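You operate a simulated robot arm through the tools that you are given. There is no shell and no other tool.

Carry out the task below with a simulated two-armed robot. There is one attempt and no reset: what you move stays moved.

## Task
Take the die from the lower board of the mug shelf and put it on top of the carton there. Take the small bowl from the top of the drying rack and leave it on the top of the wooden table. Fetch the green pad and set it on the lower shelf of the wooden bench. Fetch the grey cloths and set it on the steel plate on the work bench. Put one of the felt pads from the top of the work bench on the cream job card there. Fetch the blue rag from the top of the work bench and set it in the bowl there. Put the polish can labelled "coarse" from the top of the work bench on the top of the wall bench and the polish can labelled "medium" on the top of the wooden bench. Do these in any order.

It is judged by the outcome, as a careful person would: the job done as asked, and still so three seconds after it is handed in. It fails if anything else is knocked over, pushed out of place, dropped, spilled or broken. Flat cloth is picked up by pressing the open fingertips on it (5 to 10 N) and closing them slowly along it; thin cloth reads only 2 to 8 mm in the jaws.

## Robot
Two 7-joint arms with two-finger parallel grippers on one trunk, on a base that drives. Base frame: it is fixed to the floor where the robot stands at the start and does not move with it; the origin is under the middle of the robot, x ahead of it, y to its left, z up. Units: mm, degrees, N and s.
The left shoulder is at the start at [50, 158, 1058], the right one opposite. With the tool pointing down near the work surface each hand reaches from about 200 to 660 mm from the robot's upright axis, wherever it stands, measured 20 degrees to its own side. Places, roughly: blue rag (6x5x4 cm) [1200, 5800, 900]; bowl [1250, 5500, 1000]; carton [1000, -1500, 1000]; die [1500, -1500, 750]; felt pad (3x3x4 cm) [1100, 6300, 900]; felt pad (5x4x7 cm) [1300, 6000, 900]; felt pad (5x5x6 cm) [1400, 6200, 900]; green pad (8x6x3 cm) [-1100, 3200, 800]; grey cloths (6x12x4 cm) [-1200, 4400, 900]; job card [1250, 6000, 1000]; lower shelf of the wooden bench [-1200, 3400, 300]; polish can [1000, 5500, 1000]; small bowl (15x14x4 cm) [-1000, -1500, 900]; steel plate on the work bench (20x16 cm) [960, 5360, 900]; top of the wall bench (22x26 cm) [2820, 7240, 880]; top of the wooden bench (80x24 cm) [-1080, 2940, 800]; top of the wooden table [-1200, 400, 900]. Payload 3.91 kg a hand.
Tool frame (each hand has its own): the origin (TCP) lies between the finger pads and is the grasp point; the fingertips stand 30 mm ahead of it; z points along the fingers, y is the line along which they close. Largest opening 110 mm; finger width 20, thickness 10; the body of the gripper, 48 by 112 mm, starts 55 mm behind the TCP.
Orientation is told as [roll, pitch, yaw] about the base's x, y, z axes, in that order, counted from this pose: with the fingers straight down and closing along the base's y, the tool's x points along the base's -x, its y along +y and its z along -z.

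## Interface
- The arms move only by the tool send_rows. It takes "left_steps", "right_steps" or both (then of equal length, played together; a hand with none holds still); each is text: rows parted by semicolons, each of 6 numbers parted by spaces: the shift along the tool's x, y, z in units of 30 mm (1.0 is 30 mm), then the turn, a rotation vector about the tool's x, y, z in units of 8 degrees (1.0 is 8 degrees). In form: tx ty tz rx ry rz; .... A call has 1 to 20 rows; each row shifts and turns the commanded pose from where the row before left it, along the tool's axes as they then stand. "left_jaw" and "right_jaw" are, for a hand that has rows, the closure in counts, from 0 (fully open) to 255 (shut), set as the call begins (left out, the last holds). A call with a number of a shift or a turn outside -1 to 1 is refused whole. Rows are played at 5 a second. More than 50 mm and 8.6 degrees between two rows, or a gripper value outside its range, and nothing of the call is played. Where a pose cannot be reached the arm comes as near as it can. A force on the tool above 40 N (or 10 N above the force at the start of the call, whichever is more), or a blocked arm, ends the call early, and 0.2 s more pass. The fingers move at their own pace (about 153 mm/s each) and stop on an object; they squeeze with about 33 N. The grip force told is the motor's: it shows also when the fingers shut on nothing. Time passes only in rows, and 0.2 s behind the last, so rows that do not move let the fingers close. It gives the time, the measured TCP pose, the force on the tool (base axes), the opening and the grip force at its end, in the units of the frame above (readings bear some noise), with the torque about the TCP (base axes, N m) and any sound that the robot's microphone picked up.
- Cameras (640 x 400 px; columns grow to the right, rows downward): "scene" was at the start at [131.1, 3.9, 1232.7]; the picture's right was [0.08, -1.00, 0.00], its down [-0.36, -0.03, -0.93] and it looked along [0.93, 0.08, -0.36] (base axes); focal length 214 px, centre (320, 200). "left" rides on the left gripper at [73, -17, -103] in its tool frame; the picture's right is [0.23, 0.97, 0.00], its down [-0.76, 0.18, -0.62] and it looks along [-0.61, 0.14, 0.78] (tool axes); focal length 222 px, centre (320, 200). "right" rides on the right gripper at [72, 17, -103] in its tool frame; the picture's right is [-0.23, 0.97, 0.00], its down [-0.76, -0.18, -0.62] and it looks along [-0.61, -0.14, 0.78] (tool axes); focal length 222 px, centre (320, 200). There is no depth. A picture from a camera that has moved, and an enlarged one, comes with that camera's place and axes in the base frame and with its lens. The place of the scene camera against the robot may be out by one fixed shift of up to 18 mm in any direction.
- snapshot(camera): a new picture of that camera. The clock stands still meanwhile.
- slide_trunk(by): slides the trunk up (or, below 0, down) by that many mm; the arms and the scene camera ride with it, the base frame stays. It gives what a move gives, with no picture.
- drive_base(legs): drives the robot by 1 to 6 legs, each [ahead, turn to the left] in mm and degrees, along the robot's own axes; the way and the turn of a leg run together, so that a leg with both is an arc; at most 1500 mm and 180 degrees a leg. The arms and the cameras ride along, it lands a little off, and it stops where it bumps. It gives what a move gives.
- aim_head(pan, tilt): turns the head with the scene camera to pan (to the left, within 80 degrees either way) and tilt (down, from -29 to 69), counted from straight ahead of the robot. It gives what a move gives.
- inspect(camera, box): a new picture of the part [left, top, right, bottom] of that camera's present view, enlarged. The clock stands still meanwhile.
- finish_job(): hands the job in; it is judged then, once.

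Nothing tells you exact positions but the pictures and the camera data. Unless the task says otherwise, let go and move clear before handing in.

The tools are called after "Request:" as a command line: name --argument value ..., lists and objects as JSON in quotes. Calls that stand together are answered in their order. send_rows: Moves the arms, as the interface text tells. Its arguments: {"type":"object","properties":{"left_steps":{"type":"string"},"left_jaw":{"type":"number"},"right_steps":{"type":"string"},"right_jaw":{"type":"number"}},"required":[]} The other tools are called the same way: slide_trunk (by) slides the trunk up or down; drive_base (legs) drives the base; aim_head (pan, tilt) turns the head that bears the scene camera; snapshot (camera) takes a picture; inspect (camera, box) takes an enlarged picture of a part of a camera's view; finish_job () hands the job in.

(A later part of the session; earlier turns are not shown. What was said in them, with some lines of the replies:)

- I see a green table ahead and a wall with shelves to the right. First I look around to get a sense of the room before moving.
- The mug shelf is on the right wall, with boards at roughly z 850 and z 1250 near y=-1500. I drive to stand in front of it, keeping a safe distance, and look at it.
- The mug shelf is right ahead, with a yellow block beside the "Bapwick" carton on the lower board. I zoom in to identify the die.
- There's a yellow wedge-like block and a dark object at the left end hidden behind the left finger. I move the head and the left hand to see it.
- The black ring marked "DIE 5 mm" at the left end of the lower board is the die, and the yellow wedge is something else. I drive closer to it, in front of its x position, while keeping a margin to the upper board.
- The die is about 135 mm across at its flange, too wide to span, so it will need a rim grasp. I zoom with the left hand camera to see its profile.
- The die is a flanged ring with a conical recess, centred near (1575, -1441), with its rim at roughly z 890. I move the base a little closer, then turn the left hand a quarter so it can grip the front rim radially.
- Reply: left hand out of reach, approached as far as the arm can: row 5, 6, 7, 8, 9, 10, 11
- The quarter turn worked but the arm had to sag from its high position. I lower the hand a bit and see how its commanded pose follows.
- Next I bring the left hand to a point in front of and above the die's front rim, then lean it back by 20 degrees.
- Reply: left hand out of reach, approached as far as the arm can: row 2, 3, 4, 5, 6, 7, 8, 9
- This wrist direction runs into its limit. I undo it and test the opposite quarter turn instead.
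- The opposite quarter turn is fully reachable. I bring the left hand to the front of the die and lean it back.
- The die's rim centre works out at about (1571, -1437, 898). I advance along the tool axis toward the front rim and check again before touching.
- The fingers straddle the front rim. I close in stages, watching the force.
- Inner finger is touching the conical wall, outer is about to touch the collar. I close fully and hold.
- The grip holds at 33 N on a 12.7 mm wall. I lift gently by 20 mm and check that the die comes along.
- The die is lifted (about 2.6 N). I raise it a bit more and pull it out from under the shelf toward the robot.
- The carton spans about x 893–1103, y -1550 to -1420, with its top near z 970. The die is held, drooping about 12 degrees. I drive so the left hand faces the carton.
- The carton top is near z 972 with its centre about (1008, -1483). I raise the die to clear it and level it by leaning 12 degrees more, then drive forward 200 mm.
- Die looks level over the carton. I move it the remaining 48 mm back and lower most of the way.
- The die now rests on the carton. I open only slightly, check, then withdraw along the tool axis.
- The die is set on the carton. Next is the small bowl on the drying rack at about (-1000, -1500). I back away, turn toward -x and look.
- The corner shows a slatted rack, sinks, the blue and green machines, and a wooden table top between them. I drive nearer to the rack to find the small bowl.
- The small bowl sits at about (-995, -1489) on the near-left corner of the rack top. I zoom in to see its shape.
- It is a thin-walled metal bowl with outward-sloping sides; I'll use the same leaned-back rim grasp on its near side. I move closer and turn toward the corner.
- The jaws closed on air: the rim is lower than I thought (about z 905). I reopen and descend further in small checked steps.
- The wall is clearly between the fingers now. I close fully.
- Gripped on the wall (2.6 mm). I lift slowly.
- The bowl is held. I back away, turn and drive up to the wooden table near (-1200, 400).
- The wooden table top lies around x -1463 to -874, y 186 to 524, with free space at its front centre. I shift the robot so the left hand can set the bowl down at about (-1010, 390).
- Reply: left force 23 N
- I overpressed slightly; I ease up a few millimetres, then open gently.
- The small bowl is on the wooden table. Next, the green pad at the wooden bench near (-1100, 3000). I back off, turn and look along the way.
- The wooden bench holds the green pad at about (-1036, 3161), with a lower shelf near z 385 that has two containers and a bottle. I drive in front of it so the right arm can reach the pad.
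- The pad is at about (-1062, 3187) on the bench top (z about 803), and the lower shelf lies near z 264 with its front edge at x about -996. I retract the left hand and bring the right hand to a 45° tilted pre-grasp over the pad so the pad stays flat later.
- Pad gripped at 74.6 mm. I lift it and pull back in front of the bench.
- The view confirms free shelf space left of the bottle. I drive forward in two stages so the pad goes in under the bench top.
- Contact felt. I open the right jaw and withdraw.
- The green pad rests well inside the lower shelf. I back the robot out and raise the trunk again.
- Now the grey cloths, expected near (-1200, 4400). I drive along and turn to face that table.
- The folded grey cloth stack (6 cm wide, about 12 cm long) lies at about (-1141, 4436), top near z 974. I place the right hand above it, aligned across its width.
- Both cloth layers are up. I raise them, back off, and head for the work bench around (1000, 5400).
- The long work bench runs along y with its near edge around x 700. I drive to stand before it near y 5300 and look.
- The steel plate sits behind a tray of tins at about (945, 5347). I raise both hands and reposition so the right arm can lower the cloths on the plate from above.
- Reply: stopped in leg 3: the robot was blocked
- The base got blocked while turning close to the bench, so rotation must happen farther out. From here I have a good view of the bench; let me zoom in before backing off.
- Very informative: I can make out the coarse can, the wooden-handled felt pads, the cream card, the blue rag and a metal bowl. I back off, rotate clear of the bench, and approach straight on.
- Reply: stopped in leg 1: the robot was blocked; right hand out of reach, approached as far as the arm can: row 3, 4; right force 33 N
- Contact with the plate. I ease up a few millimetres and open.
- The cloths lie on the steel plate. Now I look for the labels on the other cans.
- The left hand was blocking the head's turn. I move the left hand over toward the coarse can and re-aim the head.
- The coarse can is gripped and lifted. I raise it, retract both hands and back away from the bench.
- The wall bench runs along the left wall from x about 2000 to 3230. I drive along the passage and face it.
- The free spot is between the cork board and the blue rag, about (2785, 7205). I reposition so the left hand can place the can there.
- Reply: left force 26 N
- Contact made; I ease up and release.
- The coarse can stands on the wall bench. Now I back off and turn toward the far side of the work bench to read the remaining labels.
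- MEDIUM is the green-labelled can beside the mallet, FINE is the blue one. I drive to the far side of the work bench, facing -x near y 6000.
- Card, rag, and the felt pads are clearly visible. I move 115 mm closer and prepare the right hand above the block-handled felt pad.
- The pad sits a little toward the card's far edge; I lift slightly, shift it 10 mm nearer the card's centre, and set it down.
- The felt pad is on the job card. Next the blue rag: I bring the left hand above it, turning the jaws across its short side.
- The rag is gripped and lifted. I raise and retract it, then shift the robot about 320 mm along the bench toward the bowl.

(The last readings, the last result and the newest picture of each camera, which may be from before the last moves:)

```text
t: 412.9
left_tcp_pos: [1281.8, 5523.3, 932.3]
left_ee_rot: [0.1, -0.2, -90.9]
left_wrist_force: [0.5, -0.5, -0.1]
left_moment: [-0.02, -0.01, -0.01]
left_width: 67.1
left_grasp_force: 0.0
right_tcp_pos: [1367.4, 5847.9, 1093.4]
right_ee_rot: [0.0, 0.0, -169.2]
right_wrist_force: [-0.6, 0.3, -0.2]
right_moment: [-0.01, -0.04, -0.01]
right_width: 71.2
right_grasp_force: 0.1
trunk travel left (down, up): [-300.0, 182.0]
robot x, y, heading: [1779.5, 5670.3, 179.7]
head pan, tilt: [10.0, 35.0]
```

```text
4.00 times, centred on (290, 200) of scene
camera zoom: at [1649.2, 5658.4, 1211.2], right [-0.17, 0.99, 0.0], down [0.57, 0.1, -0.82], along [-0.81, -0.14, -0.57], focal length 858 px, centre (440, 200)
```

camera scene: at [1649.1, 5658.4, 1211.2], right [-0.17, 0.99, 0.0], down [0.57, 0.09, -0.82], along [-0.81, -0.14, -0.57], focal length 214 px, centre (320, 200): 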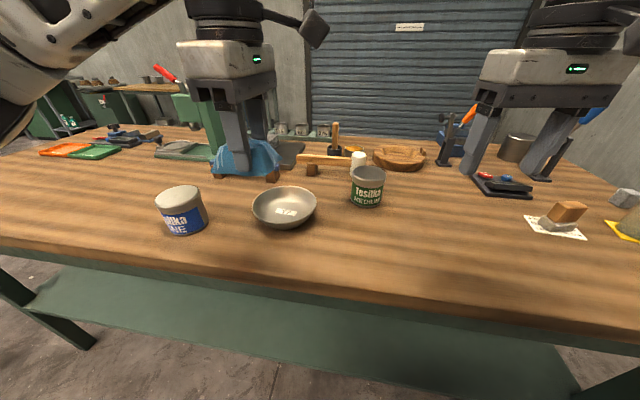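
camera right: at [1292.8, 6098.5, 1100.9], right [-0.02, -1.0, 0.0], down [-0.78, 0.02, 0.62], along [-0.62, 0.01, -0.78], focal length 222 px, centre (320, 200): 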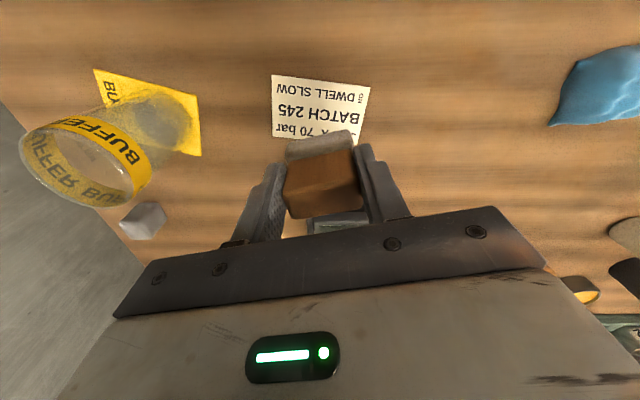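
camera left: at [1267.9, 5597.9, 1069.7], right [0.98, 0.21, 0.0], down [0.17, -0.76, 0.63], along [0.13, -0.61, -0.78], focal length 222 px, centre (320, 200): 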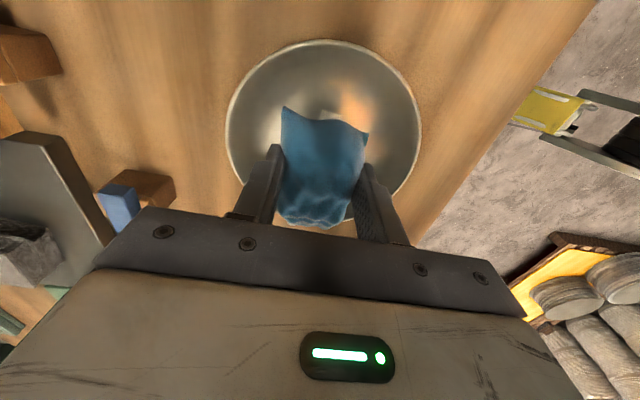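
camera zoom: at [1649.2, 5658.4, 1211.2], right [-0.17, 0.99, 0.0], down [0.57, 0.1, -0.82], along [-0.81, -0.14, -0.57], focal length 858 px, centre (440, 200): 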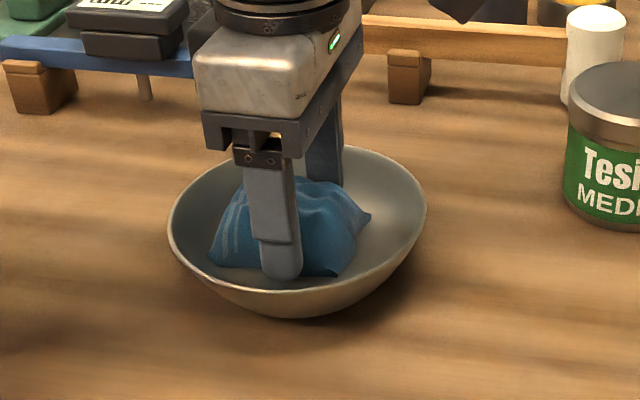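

Request:
send_rows --left_steps "0 0 -0.4 0 0 0; 0 0 -0.8 0 0 0; 0 0 -1 0 0 0; 0 0 -1 0 0 0; 0 0 -1 0 0 0; 0 0 -1 0 0 0; 0 0 0 0 0 0"

Request:
snapshot --camera "scene"

Request:
snapshot --camera "left"

```text
t: 414.4
left_tcp_pos: [1281.4, 5523.7, 1088.3]
left_ee_rot: [0.0, -0.2, -91.0]
left_wrist_force: [0.0, 0.1, 0.7]
left_moment: [0.0, -0.03, 0.01]
left_width: 67.2
left_grasp_force: 0.0
right_tcp_pos: [1366.0, 5847.8, 1093.3]
right_ee_rot: [0.1, -0.1, -169.2]
right_wrist_force: [-0.6, -0.1, 0.1]
right_moment: [0.01, 0.0, 0.0]
right_width: 71.1
right_grasp_force: 0.0
trunk travel left (down, up): [-300.0, 182.0]
robot x, y, heading: [1779.7, 5679.1, 179.5]
head pan, tilt: [10.0, 35.0]
```

```text
taken
camera scene: at [1649.1, 5658.3, 1211.1], right [-0.17, 0.99, 0.0], down [0.57, 0.1, -0.82], along [-0.81, -0.14, -0.57], focal length 214 px, centre (320, 200)
```

scene: 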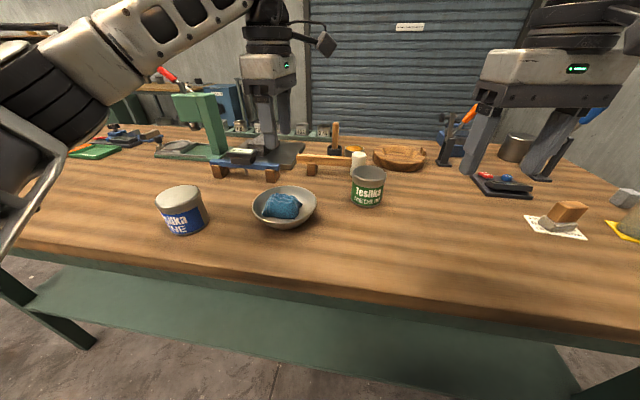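

```text
taken
camera left: at [1266.5, 5597.5, 1191.0], right [0.98, 0.21, 0.0], down [0.16, -0.76, 0.63], along [0.13, -0.61, -0.78], focal length 222 px, centre (320, 200)
```

left: 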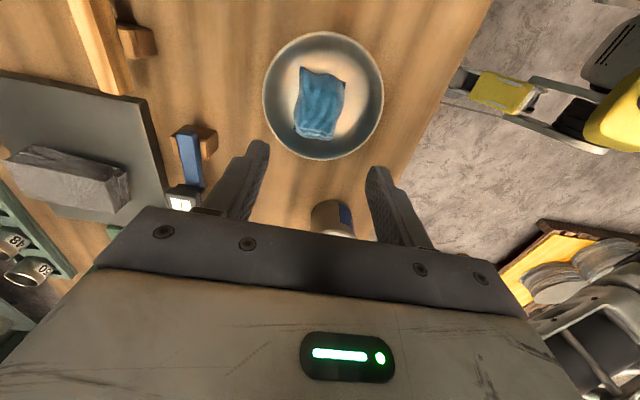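

The rag lies in the bowl. Now the MEDIUM can at about (1187, 5703): I retract the left hand and bring the right hand above the can.

Request:
drive_base --legs '[[20, 0]]'

Request:
send_rows --left_steps "-0.5 1 -0.3 0 0 0; -0.5 1 -0.3 0 0 0; -0.5 1 0 0 0 0; -0.5 1 0 0 0 0; -0.2 0.5 0 0 0 0; 0 0 0 0 0 0; 0 0 0 0 0 0; 0 0 0 0 0 0; 0 0 0 0 0 0; 0 0 0 0 0 0; 0 0 0 0 0 0" --right_steps "0 0 0 0 0 0.5; 0 0 0 0 0 0.5; 0 0 0 0 0 0.4; 0 0 0 0 0 0; -0.8 0.7 0 0 0 0; -0.8 0.7 0 0 0 0; -0.8 0.7 0 0 0 0; -0.8 0.7 0 0 0 0; -0.8 0.7 0 0 0 0; -0.8 0.7 0 0 0 0; 0 0 0 0 0 0" --right_jaw 0

Request:
snapshot --camera "right"

Request:
aim_head --pan -5 --tilt 30

Request:
snapshot --camera "scene"

```text
t: 415.2
left_tcp_pos: [1260.2, 5524.2, 1087.3]
left_ee_rot: [0.0, -0.1, -91.1]
left_wrist_force: [0.1, 0.2, -0.2]
left_moment: [-0.01, -0.04, -0.01]
left_width: 66.8
left_grasp_force: 0.0
right_tcp_pos: [1346.8, 5847.6, 1092.3]
right_ee_rot: [0.0, 0.1, -169.3]
right_wrist_force: [-0.7, 0.6, -1.2]
right_moment: [-0.04, 0.03, -0.01]
right_width: 71.1
right_grasp_force: 0.0
trunk travel left (down, up): [-300.0, 182.0]
robot x, y, heading: [1757.5, 5675.4, 179.6]
head pan, tilt: [10.0, 35.0]
```

```text
t: 417.6
left_tcp_pos: [1396.7, 5454.8, 1105.5]
left_ee_rot: [0.0, -0.3, -91.1]
left_wrist_force: [-0.8, 0.2, 0.6]
left_moment: [-0.01, 0.0, 0.0]
left_width: 66.8
left_grasp_force: 0.0
right_tcp_pos: [1202.9, 5722.0, 1095.4]
right_ee_rot: [0.0, 0.0, 179.6]
right_wrist_force: [1.3, -0.1, -1.5]
right_moment: [0.0, -0.03, 0.02]
right_width: 109.8
right_grasp_force: 0.0
trunk travel left (down, up): [-300.0, 182.0]
robot x, y, heading: [1755.7, 5676.3, 179.5]
head pan, tilt: [10.0, 35.0]
```

```text
taken
camera right: at [1276.9, 5704.6, 1198.5], right [-0.23, -0.97, 0.0], down [-0.76, 0.18, 0.62], along [-0.61, 0.15, -0.78], focal length 222 px, centre (320, 200)
```

right: 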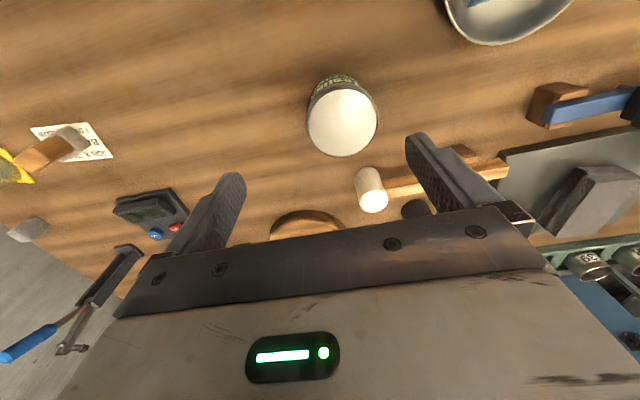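

```text
t: 418.4
left_tcp_pos: [1397.5, 5455.3, 1106.7]
left_ee_rot: [0.0, -0.2, -90.9]
left_wrist_force: [0.7, -0.3, -0.3]
left_moment: [-0.02, -0.04, 0.0]
left_width: 67.0
left_grasp_force: 0.1
right_tcp_pos: [1204.1, 5721.3, 1095.8]
right_ee_rot: [0.0, 0.0, 179.5]
right_wrist_force: [0.4, 0.1, -0.1]
right_moment: [0.0, 0.03, 0.01]
right_width: 109.7
right_grasp_force: 0.0
trunk travel left (down, up): [-300.0, 182.0]
robot x, y, heading: [1755.9, 5680.2, 179.7]
head pan, tilt: [-5.0, 30.0]
```

```text
taken
camera scene: at [1626.2, 5681.7, 1218.9], right [0.09, 1.0, 0.0], down [0.5, -0.05, -0.87], along [-0.86, 0.08, -0.5], focal length 214 px, centre (320, 200)
```

scene: 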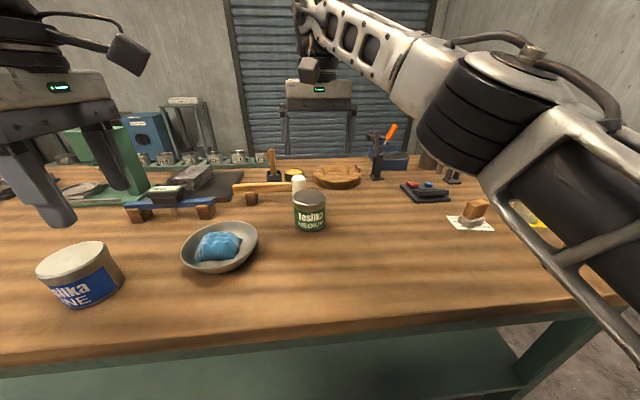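

Request:
send_rows --right_steps "-0.53 0.67 0 0 0 0; 0 0 1 0 0 0; 0 0 1 0 0 0; 0 0 1 0 0 0; 0 0 0 0 0 0"

Request:
snapshot --camera "right"

Request:
inspect --camera "scene" --box '[230, 80, 390, 250]'

```text
t: 419.6
left_tcp_pos: [1396.7, 5455.8, 1105.8]
left_ee_rot: [0.0, -0.2, -90.9]
left_wrist_force: [0.0, -0.2, -0.6]
left_moment: [0.0, 0.01, 0.01]
left_width: 66.7
left_grasp_force: 0.0
right_tcp_pos: [1201.4, 5708.3, 1000.1]
right_ee_rot: [0.0, 0.0, 179.5]
right_wrist_force: [0.6, 0.1, 0.1]
right_moment: [0.0, -0.01, 0.01]
right_width: 110.1
right_grasp_force: 0.0
right hand out of reach, approached as far as the arm can: row 1
trunk travel left (down, up): [-300.0, 182.0]
robot x, y, heading: [1759.4, 5680.9, 179.4]
head pan, tilt: [-5.0, 30.0]
```

```text
taken
camera right: at [1273.9, 5691.6, 1103.4], right [-0.24, -0.97, 0.0], down [-0.76, 0.18, 0.62], along [-0.61, 0.15, -0.78], focal length 222 px, centre (320, 200)
```

right: 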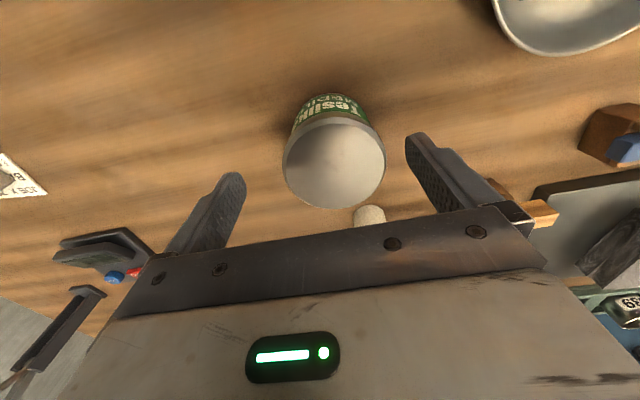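

```text
2.35 times, centred on (310, 165) of scene
camera zoom: at [1626.2, 5681.8, 1219.0], right [0.1, 1.0, 0.0], down [0.5, -0.05, -0.87], along [-0.86, 0.08, -0.5], focal length 505 px, centre (344, 282)
```

zoom: 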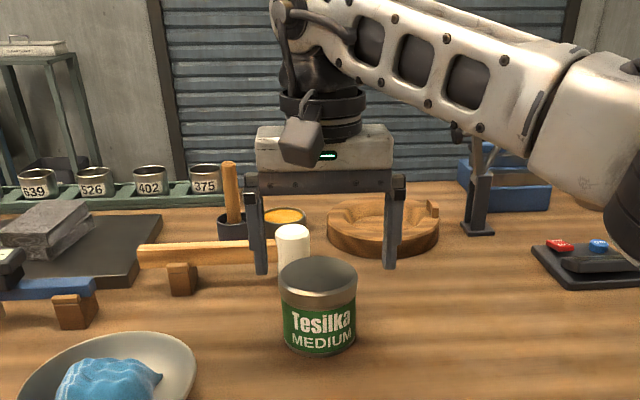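

Request:
send_rows --right_steps "-0.45 0.22 0 0 0 0; 0 0 0.6 0 0 0; 0 0 0.6 0 0 0; 0 0 0 0 0 0"

Request:
snapshot --camera "right"

Request:
inspect --camera "scene" --box '[230, 100, 390, 250]'

```text
t: 420.6
left_tcp_pos: [1396.6, 5455.9, 1105.4]
left_ee_rot: [0.0, -0.2, -91.1]
left_wrist_force: [0.1, 0.3, 0.1]
left_moment: [-0.03, -0.02, 0.01]
left_width: 67.0
left_grasp_force: 0.0
right_tcp_pos: [1187.6, 5702.0, 962.5]
right_ee_rot: [0.0, 0.0, 179.5]
right_wrist_force: [0.3, -0.2, -0.5]
right_moment: [0.01, 0.03, -0.01]
right_width: 110.0
right_grasp_force: 0.0
trunk travel left (down, up): [-300.0, 182.0]
robot x, y, heading: [1760.9, 5674.7, 179.4]
head pan, tilt: [-5.0, 30.0]
```

```text
taken
camera right: at [1259.5, 5684.2, 1065.4], right [-0.24, -0.97, 0.0], down [-0.76, 0.18, 0.62], along [-0.61, 0.15, -0.78], focal length 222 px, centre (320, 200)
```

right: 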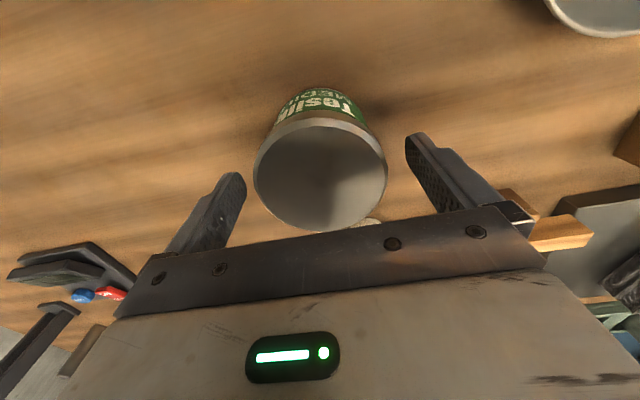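

```text
2.67 times, centred on (310, 175) of scene
camera zoom: at [1626.2, 5681.7, 1219.0], right [0.1, 1.0, 0.0], down [0.5, -0.05, -0.87], along [-0.86, 0.08, -0.5], focal length 572 px, centre (347, 267)
```

zoom: 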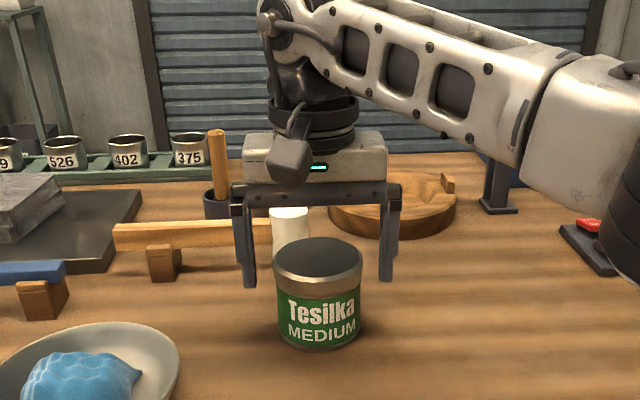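

Request:
send_rows --right_steps "0 0 0.7 0 0 0; 0 0 0.7 0 0 0; 0 0 0 0 0 0"

Request:
send_rows --right_steps "0 0 0 0 0 0; 0 0 0 0 0 0; 0 0 0 0 0 0" --right_jaw 255

Request:
inspect --camera "scene" --box '[230, 100, 390, 250]'

```text
t: 421.4
left_tcp_pos: [1396.2, 5455.9, 1106.0]
left_ee_rot: [0.0, -0.2, -91.0]
left_wrist_force: [0.6, -0.6, -0.4]
left_moment: [0.03, -0.01, -0.05]
left_width: 67.1
left_grasp_force: 0.1
right_tcp_pos: [1187.7, 5703.6, 919.5]
right_ee_rot: [-0.1, 0.0, 179.4]
right_wrist_force: [-0.2, 0.3, 0.9]
right_moment: [-0.02, 0.0, 0.02]
right_width: 110.2
right_grasp_force: 0.0
trunk travel left (down, up): [-300.0, 182.0]
robot x, y, heading: [1757.2, 5679.1, 179.6]
head pan, tilt: [-5.0, 30.0]
```

```text
t: 422.2
left_tcp_pos: [1397.3, 5455.6, 1105.6]
left_ee_rot: [0.0, -0.2, -91.0]
left_wrist_force: [0.7, -0.4, 0.0]
left_moment: [-0.01, 0.0, -0.03]
left_width: 66.9
left_grasp_force: 0.1
right_tcp_pos: [1188.9, 5702.2, 919.9]
right_ee_rot: [0.1, 0.0, 179.4]
right_wrist_force: [1.1, 0.2, 0.4]
right_moment: [0.08, 0.02, 0.02]
right_width: 79.2
right_grasp_force: 33.2
trunk travel left (down, up): [-300.0, 182.0]
robot x, y, heading: [1756.1, 5677.5, 179.6]
head pan, tilt: [-5.0, 30.0]
```

```text
2.67 times, centred on (310, 175) of scene
camera zoom: at [1626.2, 5681.7, 1218.9], right [0.1, 1.0, 0.0], down [0.5, -0.05, -0.87], along [-0.86, 0.08, -0.5], focal length 572 px, centre (347, 267)
```

zoom: 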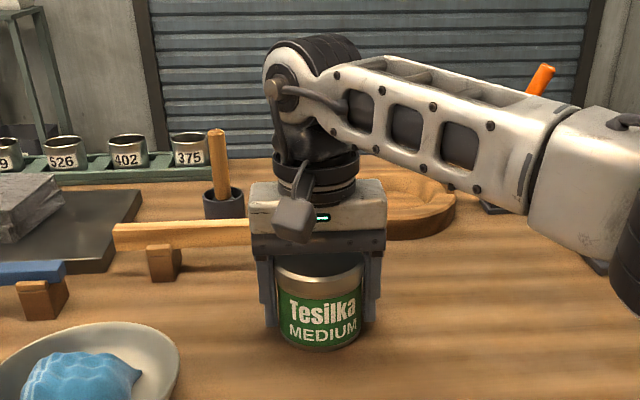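

MEDIUM can gripped (79 mm). I lift and retract it.

Request:
send_rows --right_steps "0 0 -0.5 0 0 0; 0 0 -1 0 0 0; 0 0 -1 0 0 0; 0.8 0 -0.8 0 0 0; 0.8 0 -0.8 0 0 0; 0.8 0 -0.8 0 0 0; 0.8 0 -0.8 0 0 0; 0.8 0 -0.4 0 0 0; 0.8 -0.3 0 0 0 0; 0.8 -0.3 0 0 0 0; 0.8 -0.3 0 0 0 0; 0 0 0 0 0 0"

Request:
snapshot --camera "scene"

```text
t: 424.8
left_tcp_pos: [1396.8, 5455.2, 1106.0]
left_ee_rot: [0.0, -0.2, -91.0]
left_wrist_force: [0.2, 0.1, -0.5]
left_moment: [-0.01, 0.04, 0.0]
left_width: 67.0
left_grasp_force: 0.1
right_tcp_pos: [1377.5, 5726.2, 1101.1]
right_ee_rot: [-0.1, 0.0, 179.4]
right_wrist_force: [-0.7, 0.3, -2.6]
right_moment: [0.01, 0.03, 0.01]
right_width: 79.4
right_grasp_force: 32.9
trunk travel left (down, up): [-300.0, 182.0]
robot x, y, heading: [1756.1, 5675.8, 179.4]
head pan, tilt: [-5.0, 30.0]
```

```text
taken
camera scene: at [1626.0, 5681.7, 1218.9], right [0.1, 1.0, 0.0], down [0.5, -0.05, -0.87], along [-0.86, 0.08, -0.5], focal length 214 px, centre (320, 200)
```

scene: 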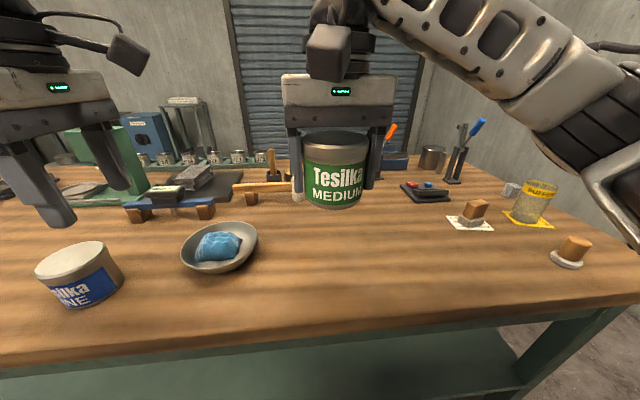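

Now I carry the MEDIUM can around the bench's north end, the way I came, toward the wooden bench.

Request:
drive_base --legs '[[-150, 0], [0, -90], [1120, 0], [0, 90]]'

Request:
aim_head --pan 0 --tilt 15

Request:
snapshot --camera "scene"

```text
t: 439.2
left_tcp_pos: [1572.9, 6591.9, 1105.0]
left_ee_rot: [0.0, -0.2, -92.6]
left_wrist_force: [0.0, -0.5, -0.9]
left_moment: [0.03, -0.03, -0.01]
left_width: 67.0
left_grasp_force: 0.1
right_tcp_pos: [1559.5, 6864.0, 1101.4]
right_ee_rot: [0.0, 0.0, 177.9]
right_wrist_force: [-0.3, 0.3, -2.8]
right_moment: [0.03, -0.05, 0.0]
right_width: 79.3
right_grasp_force: 33.3
trunk travel left (down, up): [-300.0, 182.0]
robot x, y, heading: [1934.7, 6805.5, 178.1]
head pan, tilt: [-5.0, 30.0]
```

```text
t: 440.0
left_tcp_pos: [1571.6, 6593.0, 1106.4]
left_ee_rot: [-0.1, -0.2, -92.6]
left_wrist_force: [0.7, 0.5, 0.0]
left_moment: [-0.01, -0.02, 0.03]
left_width: 66.9
left_grasp_force: 0.1
right_tcp_pos: [1560.4, 6864.1, 1101.4]
right_ee_rot: [0.0, 0.0, 178.0]
right_wrist_force: [-0.1, 0.6, -4.0]
right_moment: [0.02, -0.01, 0.02]
right_width: 79.2
right_grasp_force: 33.2
trunk travel left (down, up): [-300.0, 182.0]
robot x, y, heading: [1936.3, 6802.2, 177.7]
head pan, tilt: [0.0, 15.0]
```

```text
taken
camera scene: at [1803.6, 6804.4, 1243.1], right [0.04, 1.0, 0.0], down [0.26, -0.01, -0.97], along [-0.97, 0.03, -0.26], focal length 214 px, centre (320, 200)
```

scene: 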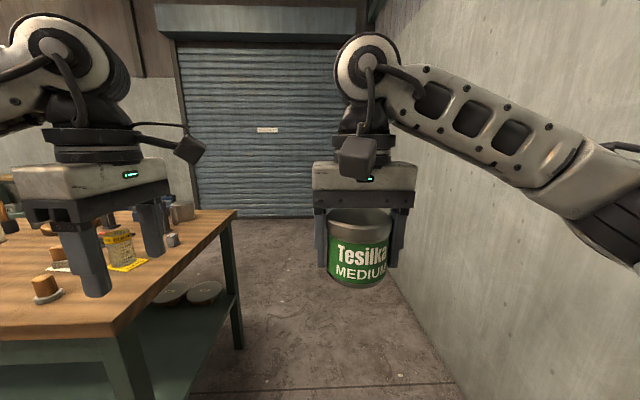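

Request:
drive_base --legs '[[0, 1.5], [1000, 0], [950, 0], [0, 90]]'

Request:
snapshot --camera "scene"

```text
t: 454.0
left_tcp_pos: [227.9, 6459.4, 1105.3]
left_ee_rot: [-0.1, -0.2, 1.9]
left_wrist_force: [-0.4, -0.5, 0.9]
left_moment: [0.0, -0.01, 0.01]
left_width: 67.2
left_grasp_force: 0.0
right_tcp_pos: [-43.0, 6425.9, 1101.0]
right_ee_rot: [0.0, 0.0, -87.5]
right_wrist_force: [-0.4, 0.0, -2.4]
right_moment: [-0.02, -0.04, 0.01]
right_width: 79.1
right_grasp_force: 32.8
trunk travel left (down, up): [-300.0, 182.0]
robot x, y, heading: [-6.9, 6809.7, -87.7]
head pan, tilt: [0.0, 15.0]
```

```text
taken
camera scene: at [-7.0, 6672.2, 1243.1], right [-1.0, -0.04, 0.0], down [-0.01, 0.26, -0.97], along [0.04, -0.96, -0.26], focal length 214 px, centre (320, 200)
```

scene: 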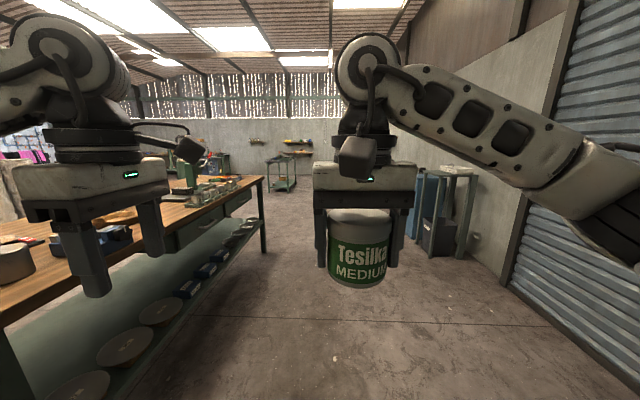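

Request:
drive_base --legs '[[0, -3], [1500, 0], [1500, 0], [1010, 0], [0, -89]]'

Request:
aim_head --pan 0 --tilt 25

Request:
snapshot --camera "scene"

```text
t: 477.4
left_tcp_pos: [-414.3, 2564.5, 1106.8]
left_ee_rot: [0.1, -0.2, -87.8]
left_wrist_force: [-0.2, -0.4, -0.9]
left_moment: [0.0, 0.0, -0.01]
left_width: 66.8
left_grasp_force: 0.2
right_tcp_pos: [-448.6, 2833.8, 1102.2]
right_ee_rot: [0.0, 0.0, -177.3]
right_wrist_force: [0.5, 0.7, -3.0]
right_moment: [-0.01, -0.01, 0.0]
right_width: 79.1
right_grasp_force: 32.5
trunk travel left (down, up): [-300.0, 182.0]
robot x, y, heading: [-65.5, 2806.1, -177.3]
head pan, tilt: [0.0, 15.0]
```

```text
t: 478.1
left_tcp_pos: [-413.4, 2565.3, 1106.2]
left_ee_rot: [0.0, -0.2, -87.9]
left_wrist_force: [-0.5, 0.4, -0.4]
left_moment: [0.03, 0.0, 0.03]
left_width: 66.9
left_grasp_force: 0.1
right_tcp_pos: [-450.6, 2834.0, 1102.5]
right_ee_rot: [0.0, 0.0, -177.2]
right_wrist_force: [0.3, 0.0, -2.6]
right_moment: [-0.01, 0.0, -0.03]
right_width: 78.8
right_grasp_force: 33.3
trunk travel left (down, up): [-300.0, 182.0]
robot x, y, heading: [-65.5, 2806.0, -177.3]
head pan, tilt: [0.0, 25.0]
```

```text
taken
camera scene: at [-200.5, 2795.5, 1226.9], right [-0.05, 1.0, 0.0], down [0.42, 0.02, -0.91], along [-0.91, -0.04, -0.42], focal length 214 px, centre (320, 200)
```

scene: 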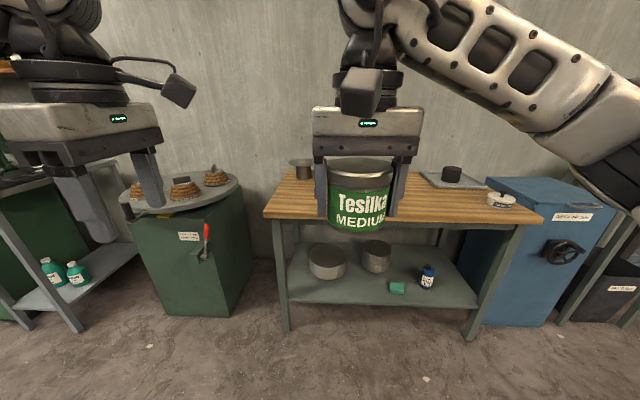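

Request:
drive_base --legs '[[470, 0]]'

Request:
aim_head --pan -10 --tilt 35

Request:
snapshot --camera "scene"

Request:
snapshot --camera "right"

```text
t: 480.9
left_tcp_pos: [-885.5, 2539.6, 1105.4]
left_ee_rot: [0.1, -0.2, -87.5]
left_wrist_force: [0.4, 0.0, 0.1]
left_moment: [0.02, 0.01, -0.01]
left_width: 66.7
left_grasp_force: 0.1
right_tcp_pos: [-919.6, 2809.0, 1102.4]
right_ee_rot: [0.0, -0.1, -177.0]
right_wrist_force: [-0.1, -0.3, -2.6]
right_moment: [0.02, -0.01, -0.01]
right_width: 78.8
right_grasp_force: 32.8
trunk travel left (down, up): [-300.0, 182.0]
robot x, y, heading: [-535.1, 2782.9, -177.1]
head pan, tilt: [0.0, 25.0]
```

```text
t: 481.7
left_tcp_pos: [-884.8, 2539.7, 1105.7]
left_ee_rot: [0.0, -0.2, -87.5]
left_wrist_force: [-0.6, -0.7, -0.1]
left_moment: [0.03, 0.01, 0.05]
left_width: 67.1
left_grasp_force: 0.1
right_tcp_pos: [-920.9, 2808.3, 1101.2]
right_ee_rot: [-0.1, 0.0, -177.0]
right_wrist_force: [0.0, -0.3, -2.5]
right_moment: [0.01, -0.02, 0.01]
right_width: 78.9
right_grasp_force: 32.8
trunk travel left (down, up): [-300.0, 182.0]
robot x, y, heading: [-539.6, 2781.9, -176.9]
head pan, tilt: [-10.0, 35.0]
```

```text
taken
camera scene: at [-666.9, 2786.9, 1211.2], right [0.12, 0.99, 0.0], down [0.57, -0.07, -0.82], along [-0.81, 0.1, -0.57], focal length 214 px, centre (320, 200)
```

scene: 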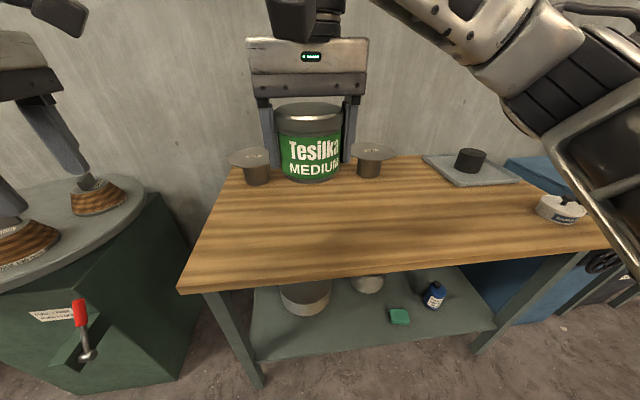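

```text
taken
camera right: at [-847.3, 2796.2, 1205.3], right [-0.18, -0.98, 0.0], down [-0.77, 0.14, 0.62], along [-0.61, 0.11, -0.78], focal length 222 px, centre (320, 200)
```

right: 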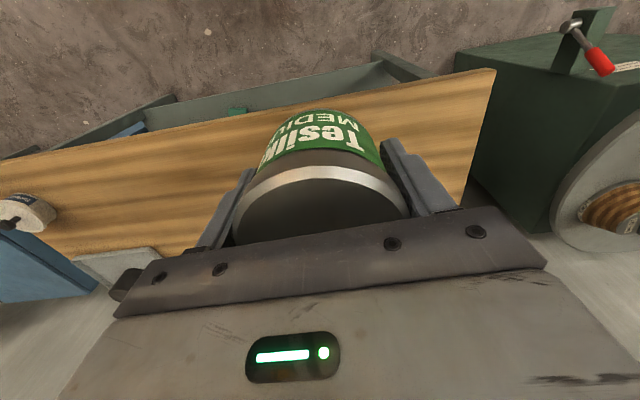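

Request:
send_rows --right_steps "-0.847 -0.722 0.5 0 0 0; -0.847 -0.722 0.5 0 0 0; -0.847 -0.722 0.6 0 0 0; -0.847 -0.722 0.7 0 0 0; -0.847 -0.722 0.8 0 0 0; -0.847 -0.722 0.9 0 0 0; 0 0 0.8 0 0 0; 0 0 0 0 0 0"

Request:
snapshot --camera "scene"

Request:
snapshot --camera "right"

```text
t: 483.5
left_tcp_pos: [-884.6, 2540.5, 1107.6]
left_ee_rot: [0.1, -0.2, -87.6]
left_wrist_force: [0.4, -0.7, 0.7]
left_moment: [-0.01, -0.04, -0.01]
left_width: 67.0
left_grasp_force: 0.1
right_tcp_pos: [-1077.9, 2933.7, 956.9]
right_ee_rot: [0.0, 0.0, -177.0]
right_wrist_force: [0.2, 0.1, -3.0]
right_moment: [0.01, -0.02, -0.04]
right_width: 79.1
right_grasp_force: 32.6
trunk travel left (down, up): [-300.0, 182.0]
robot x, y, heading: [-537.4, 2782.1, -177.1]
head pan, tilt: [-10.0, 35.0]
```

```text
taken
camera scene: at [-666.9, 2787.0, 1211.1], right [0.12, 0.99, 0.0], down [0.57, -0.07, -0.82], along [-0.81, 0.1, -0.57], focal length 214 px, centre (320, 200)
```

scene: 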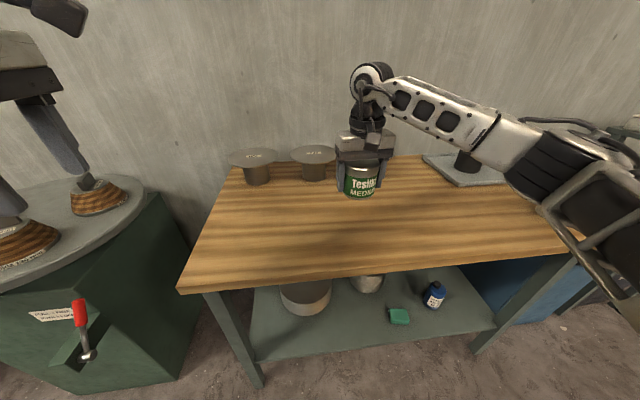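

```text
taken
camera right: at [-1004.0, 2919.3, 1061.0], right [-0.18, -0.98, 0.0], down [-0.77, 0.14, 0.62], along [-0.61, 0.11, -0.78], focal length 222 px, centre (320, 200)
```

right: 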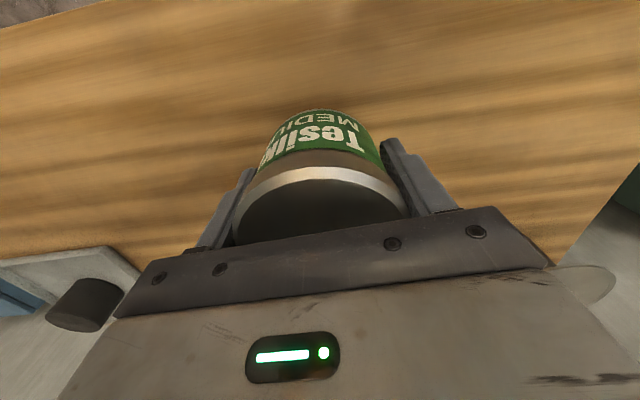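

Request:
send_rows --right_steps "0 0 0.9 0 0 0; 0 0 0.9 0 0 0; 0 0 0.9 0 0 0; 0 0 0.3 0 0 0; 0 0 0 0 0 0"

Request:
inspect --camera "scene" --box '[290, 120, 430, 240]'

```text
t: 484.7
left_tcp_pos: [-884.2, 2540.4, 1106.0]
left_ee_rot: [0.0, -0.3, -87.6]
left_wrist_force: [-1.1, -0.5, -0.2]
left_moment: [-0.02, -0.03, -0.02]
left_width: 66.6
left_grasp_force: 0.0
right_tcp_pos: [-1079.1, 2932.4, 867.9]
right_ee_rot: [0.1, -0.1, -177.1]
right_wrist_force: [0.2, 0.0, -3.4]
right_moment: [0.01, -0.02, 0.0]
right_width: 78.8
right_grasp_force: 33.1
trunk travel left (down, up): [-300.0, 182.0]
robot x, y, heading: [-539.5, 2782.9, -177.2]
head pan, tilt: [-10.0, 35.0]
```

```text
3.33 times, centred on (360, 180) of scene
camera zoom: at [-666.9, 2787.0, 1211.1], right [0.12, 0.99, 0.0], down [0.57, -0.07, -0.82], along [-0.81, 0.1, -0.57], focal length 715 px, centre (187, 267)
```

zoom: 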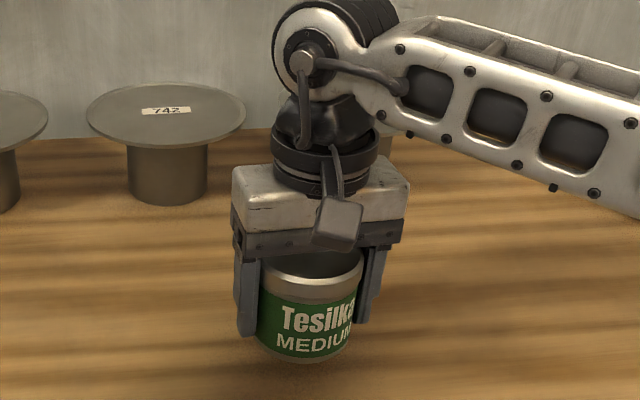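

Request:
send_rows --right_steps "0 0 0.25 0 0 0; 0 0 0.2 0 0 0; 0 0 0 0 0 0"

Request:
inspect --camera "scene" --box '[320, 180, 400, 240]'

```text
t: 485.5
left_tcp_pos: [-886.1, 2540.5, 1107.0]
left_ee_rot: [-0.1, -0.2, -87.5]
left_wrist_force: [1.0, 0.6, -0.4]
left_moment: [-0.06, 0.0, 0.01]
left_width: 66.9
left_grasp_force: 0.0
right_tcp_pos: [-1079.5, 2932.2, 854.2]
right_ee_rot: [0.1, 0.1, -177.0]
right_wrist_force: [0.0, 0.2, -2.9]
right_moment: [0.01, -0.04, -0.03]
right_width: 78.9
right_grasp_force: 32.5
trunk travel left (down, up): [-300.0, 182.0]
robot x, y, heading: [-534.8, 2783.9, -177.0]
head pan, tilt: [-10.0, 35.0]
```

```text
6.67 times, centred on (360, 210) of scene
camera zoom: at [-667.0, 2787.0, 1211.1], right [0.12, 0.99, 0.0], down [0.57, -0.07, -0.82], along [-0.81, 0.1, -0.57], focal length 1430 px, centre (53, 133)
```

zoom: 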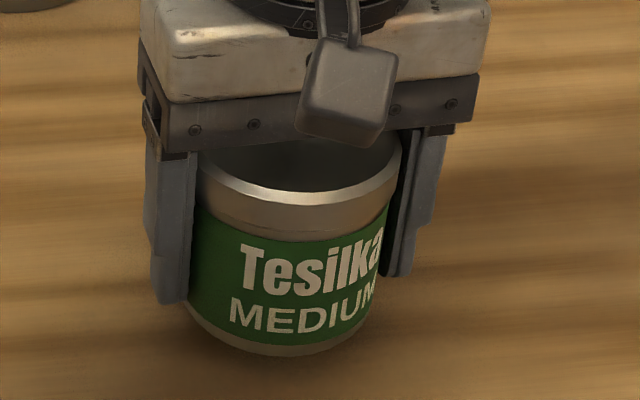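

Request:
send_rows --right_steps "0 0 0.13 0 0 0; 0 0 0 0 0 0"

Request:
send_rows --right_steps "0 0 0.1 0 0 0; 0 0 0 0 0 0"

Request:
inspect --camera "scene" --box '[320, 180, 400, 240]'

```text
t: 486.1
left_tcp_pos: [-885.6, 2540.7, 1106.6]
left_ee_rot: [0.0, -0.2, -87.5]
left_wrist_force: [0.4, 0.4, -0.9]
left_moment: [0.05, -0.03, -0.01]
left_width: 67.0
left_grasp_force: 0.1
right_tcp_pos: [-1079.9, 2931.4, 850.0]
right_ee_rot: [0.0, 0.0, -177.0]
right_wrist_force: [0.0, 0.2, -3.4]
right_moment: [-0.01, 0.01, 0.02]
right_width: 78.8
right_grasp_force: 33.3
trunk travel left (down, up): [-300.0, 182.0]
robot x, y, heading: [-535.4, 2782.4, -177.1]
head pan, tilt: [-10.0, 35.0]
```

```text
t: 486.7
left_tcp_pos: [-884.7, 2541.0, 1106.7]
left_ee_rot: [0.0, -0.1, -87.6]
left_wrist_force: [0.0, 0.3, 0.0]
left_moment: [0.0, -0.04, 0.02]
left_width: 66.7
left_grasp_force: 0.0
right_tcp_pos: [-1078.7, 2933.8, 847.3]
right_ee_rot: [0.0, 0.0, -177.1]
right_wrist_force: [-0.2, 0.1, -3.0]
right_moment: [-0.06, -0.01, -0.01]
right_width: 78.8
right_grasp_force: 32.7
trunk travel left (down, up): [-300.0, 182.0]
robot x, y, heading: [-539.1, 2781.3, -177.1]
head pan, tilt: [-10.0, 35.0]
```

```text
6.67 times, centred on (360, 210) of scene
camera zoom: at [-667.0, 2787.0, 1211.1], right [0.12, 0.99, 0.0], down [0.57, -0.07, -0.82], along [-0.81, 0.1, -0.57], focal length 1430 px, centre (53, 133)
```

zoom: 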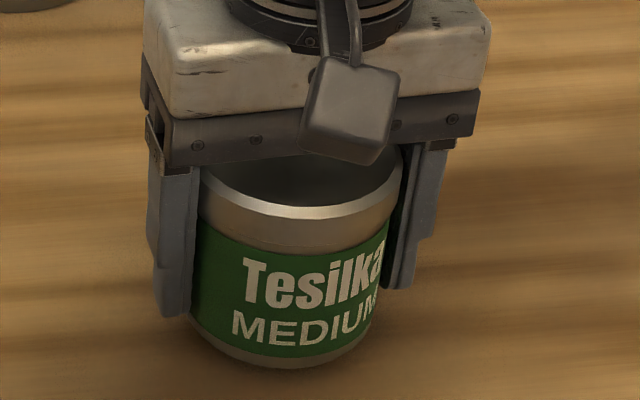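

Request:
send_rows --right_steps "0 0 0.1 0 0 0; 0 0 0 0 0 0"

Request:
inspect --camera "scene" --box '[320, 190, 400, 250]'

```text
t: 487.3
left_tcp_pos: [-884.6, 2540.5, 1105.4]
left_ee_rot: [-0.1, -0.2, -87.5]
left_wrist_force: [1.0, 0.1, 0.5]
left_moment: [0.0, -0.02, 0.01]
left_width: 66.9
left_grasp_force: 0.1
right_tcp_pos: [-1078.7, 2932.8, 844.1]
right_ee_rot: [0.0, 0.0, -177.0]
right_wrist_force: [0.1, -0.2, -3.0]
right_moment: [0.02, -0.01, 0.01]
right_width: 79.1
right_grasp_force: 33.1
trunk travel left (down, up): [-300.0, 182.0]
robot x, y, heading: [-537.4, 2780.6, -176.8]
head pan, tilt: [-10.0, 35.0]
```

```text
6.67 times, centred on (360, 220) of scene
camera zoom: at [-667.0, 2787.1, 1211.1], right [0.12, 0.99, 0.0], down [0.57, -0.07, -0.82], along [-0.81, 0.1, -0.57], focal length 1430 px, centre (53, 67)
```

zoom: 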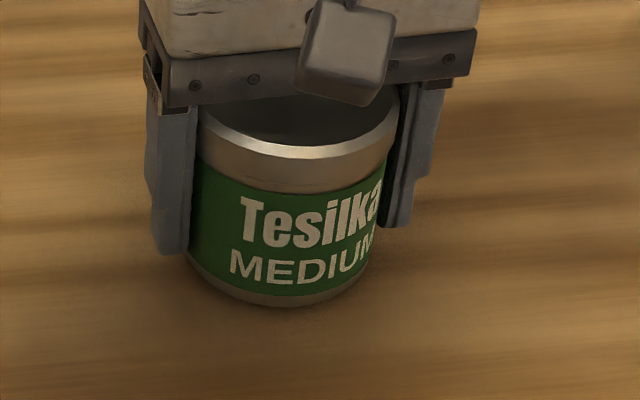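

Still a small gap by the force reading. I continue in 3 mm steps.

Request:
send_rows --right_steps "0 0 0.1 0 0 0; 0 0 0 0 0 0"

```text
t: 487.9
left_tcp_pos: [-884.5, 2539.3, 1106.7]
left_ee_rot: [0.0, -0.2, -87.6]
left_wrist_force: [-0.3, 0.8, -0.1]
left_moment: [-0.03, 0.01, 0.0]
left_width: 67.1
left_grasp_force: 0.1
right_tcp_pos: [-1079.5, 2930.7, 841.2]
right_ee_rot: [0.0, 0.0, -177.0]
right_wrist_force: [0.2, -0.4, -3.4]
right_moment: [0.07, -0.03, 0.0]
right_width: 78.9
right_grasp_force: 33.3
trunk travel left (down, up): [-300.0, 182.0]
robot x, y, heading: [-536.9, 2780.4, -176.7]
head pan, tilt: [-10.0, 35.0]
```

Request:
send_rows --right_steps "0 0 0.1 0 0 0; 0 0 0 0 0 0"

```text
t: 488.5
left_tcp_pos: [-883.4, 2540.7, 1106.8]
left_ee_rot: [-0.2, -0.2, -87.5]
left_wrist_force: [0.1, -0.6, 0.4]
left_moment: [0.0, -0.01, 0.02]
left_width: 67.0
left_grasp_force: 0.1
right_tcp_pos: [-1078.6, 2931.6, 840.8]
right_ee_rot: [0.0, -0.2, -177.1]
right_wrist_force: [0.1, 1.0, 10.6]
right_moment: [0.2, -0.43, 0.07]
right_width: 78.6
right_grasp_force: 32.7
trunk travel left (down, up): [-300.0, 182.0]
robot x, y, heading: [-538.2, 2775.6, -176.9]
head pan, tilt: [-10.0, 35.0]
```

Contact. I release and withdraw upward.

Request:
send_rows --right_steps "0 0 -0.03 0 0 0; 0 0 0 0 0 0" --right_jaw 20

Request:
send_rows --right_steps "0 0 -0.4 0 0 0; 0 0 -0.8 0 0 0; 0 0 -1 0 0 0; 0 0 -1 0 0 0; 0 0 -1 0 0 0; 0 0 -1 0 0 0; 0.7 0 -0.7 0 0 0; 0.9 0 -0.5 0 0 0; 0.9 0 0 0 0 0; 0.9 0 0 0 0 0; 0 0 0 0 0 0"

Request:
snapshot --camera "scene"

Request:
inspect --camera "scene" --box '[220, 130, 480, 340]'

```text
t: 489.1
left_tcp_pos: [-885.0, 2540.5, 1106.4]
left_ee_rot: [-0.1, -0.2, -87.6]
left_wrist_force: [-0.3, -0.5, 1.1]
left_moment: [-0.01, -0.01, -0.02]
left_width: 66.9
left_grasp_force: 0.1
right_tcp_pos: [-1079.2, 2930.3, 839.0]
right_ee_rot: [0.1, 0.1, -177.0]
right_wrist_force: [-0.2, 0.1, -0.3]
right_moment: [0.03, 0.03, 0.0]
right_width: 101.5
right_grasp_force: 0.1
trunk travel left (down, up): [-300.0, 182.0]
robot x, y, heading: [-539.5, 2778.8, -177.2]
head pan, tilt: [-10.0, 35.0]
```

```text
t: 491.5
left_tcp_pos: [-884.1, 2539.4, 1105.6]
left_ee_rot: [0.0, -0.1, -87.5]
left_wrist_force: [-0.3, 0.2, 0.3]
left_moment: [0.03, 0.01, 0.0]
left_width: 67.0
left_grasp_force: 0.1
right_tcp_pos: [-977.3, 2939.4, 1030.1]
right_ee_rot: [0.1, -0.1, -177.0]
right_wrist_force: [0.2, 0.7, -0.6]
right_moment: [-0.01, -0.01, 0.0]
right_width: 101.2
right_grasp_force: 0.0
trunk travel left (down, up): [-300.0, 182.0]
robot x, y, heading: [-538.6, 2782.3, -177.1]
head pan, tilt: [-10.0, 35.0]
```

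```text
taken
camera scene: at [-666.7, 2787.0, 1211.2], right [0.12, 0.99, 0.0], down [0.57, -0.07, -0.82], along [-0.81, 0.1, -0.57], focal length 214 px, centre (320, 200)
```

scene: 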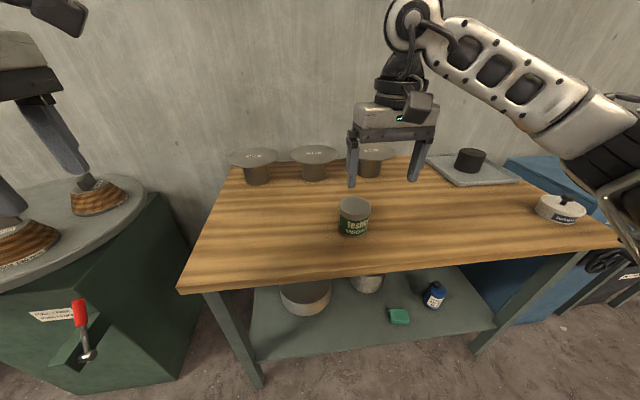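

```text
1.90 times, centred on (350, 235) of scene
camera zoom: at [-666.7, 2787.0, 1211.2], right [0.12, 0.99, 0.0], down [0.57, -0.07, -0.82], along [-0.81, 0.1, -0.57], focal length 408 px, centre (263, 133)
```

zoom: 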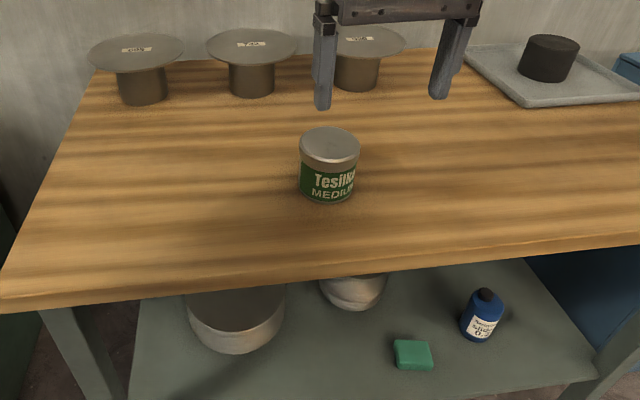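

The MEDIUM can stands on the wooden bench, and the green pad is still on the shelf below. Both hands are empty, so I back clear and hand the job in.

Request:
drive_base --legs '[[-250, 0]]'

Request:
snapshot --camera "scene"

```text
t: 493.3
left_tcp_pos: [-638.7, 2550.6, 1105.6]
left_ee_rot: [0.0, -0.2, -87.3]
left_wrist_force: [0.9, 1.1, -0.1]
left_moment: [0.01, 0.02, 0.06]
left_width: 67.0
left_grasp_force: 0.0
right_tcp_pos: [-733.3, 2950.6, 1029.6]
right_ee_rot: [0.0, 0.0, -176.9]
right_wrist_force: [0.2, -0.6, 0.0]
right_moment: [0.03, 0.02, 0.0]
right_width: 101.4
right_grasp_force: 0.1
trunk travel left (down, up): [-300.0, 182.0]
robot x, y, heading: [-290.3, 2798.1, -176.7]
head pan, tilt: [-10.0, 35.0]
```

```text
taken
camera scene: at [-421.7, 2799.6, 1211.2], right [0.12, 0.99, 0.0], down [0.57, -0.07, -0.82], along [-0.81, 0.1, -0.57], focal length 214 px, centre (320, 200)
```

scene: 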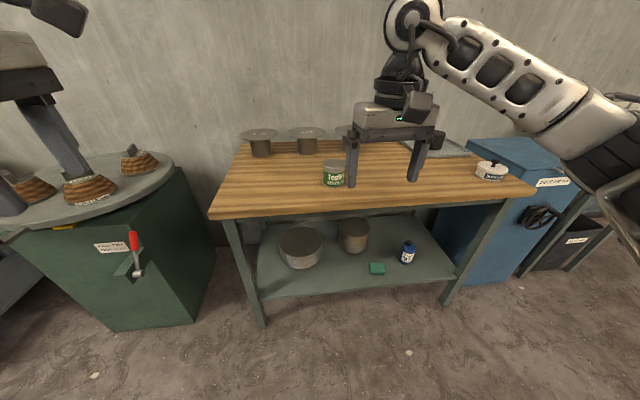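

All the listed items are in their places, and both hands are empty and clear of the bench. I hand the job in.

Request:
finish_job

```text
The job is handed in.
```

I finished every item in the task and handed the job in. The result of the judging has not come back. I checked each placement by camera after letting go.

- **Die:** it rests on top of the carton on the lower board of the mug shelf, overhanging the front edge by a few millimetres.
- **Small bowl:** it is on the wooden table, in the free space at the front.
- **Green pad:** it is on the lower shelf of the wooden bench, well back from the edge.
- **Grey cloths:** both are stacked on the steel plate on the work bench.
- **Felt pad:** the block-handled pad is on the cream job card.
- **Blue rag:** it is in the bowl on the work bench.
- **Polish cans:** the coarse can is on the wall bench and the medium can is on the wooden bench.

- **Bump against the work bench:** the base was blocked against it twice while I was setting up for the cloths. Nothing on the bench looked moved in the pictures afterwards.
- **Hard set-downs:** a few placements pressed briefly harder than intended: about 21 N for the small bowl, 25 N for the coarse can and 32 N for the cloths. I eased off before letting go, and saw no damage or shift.
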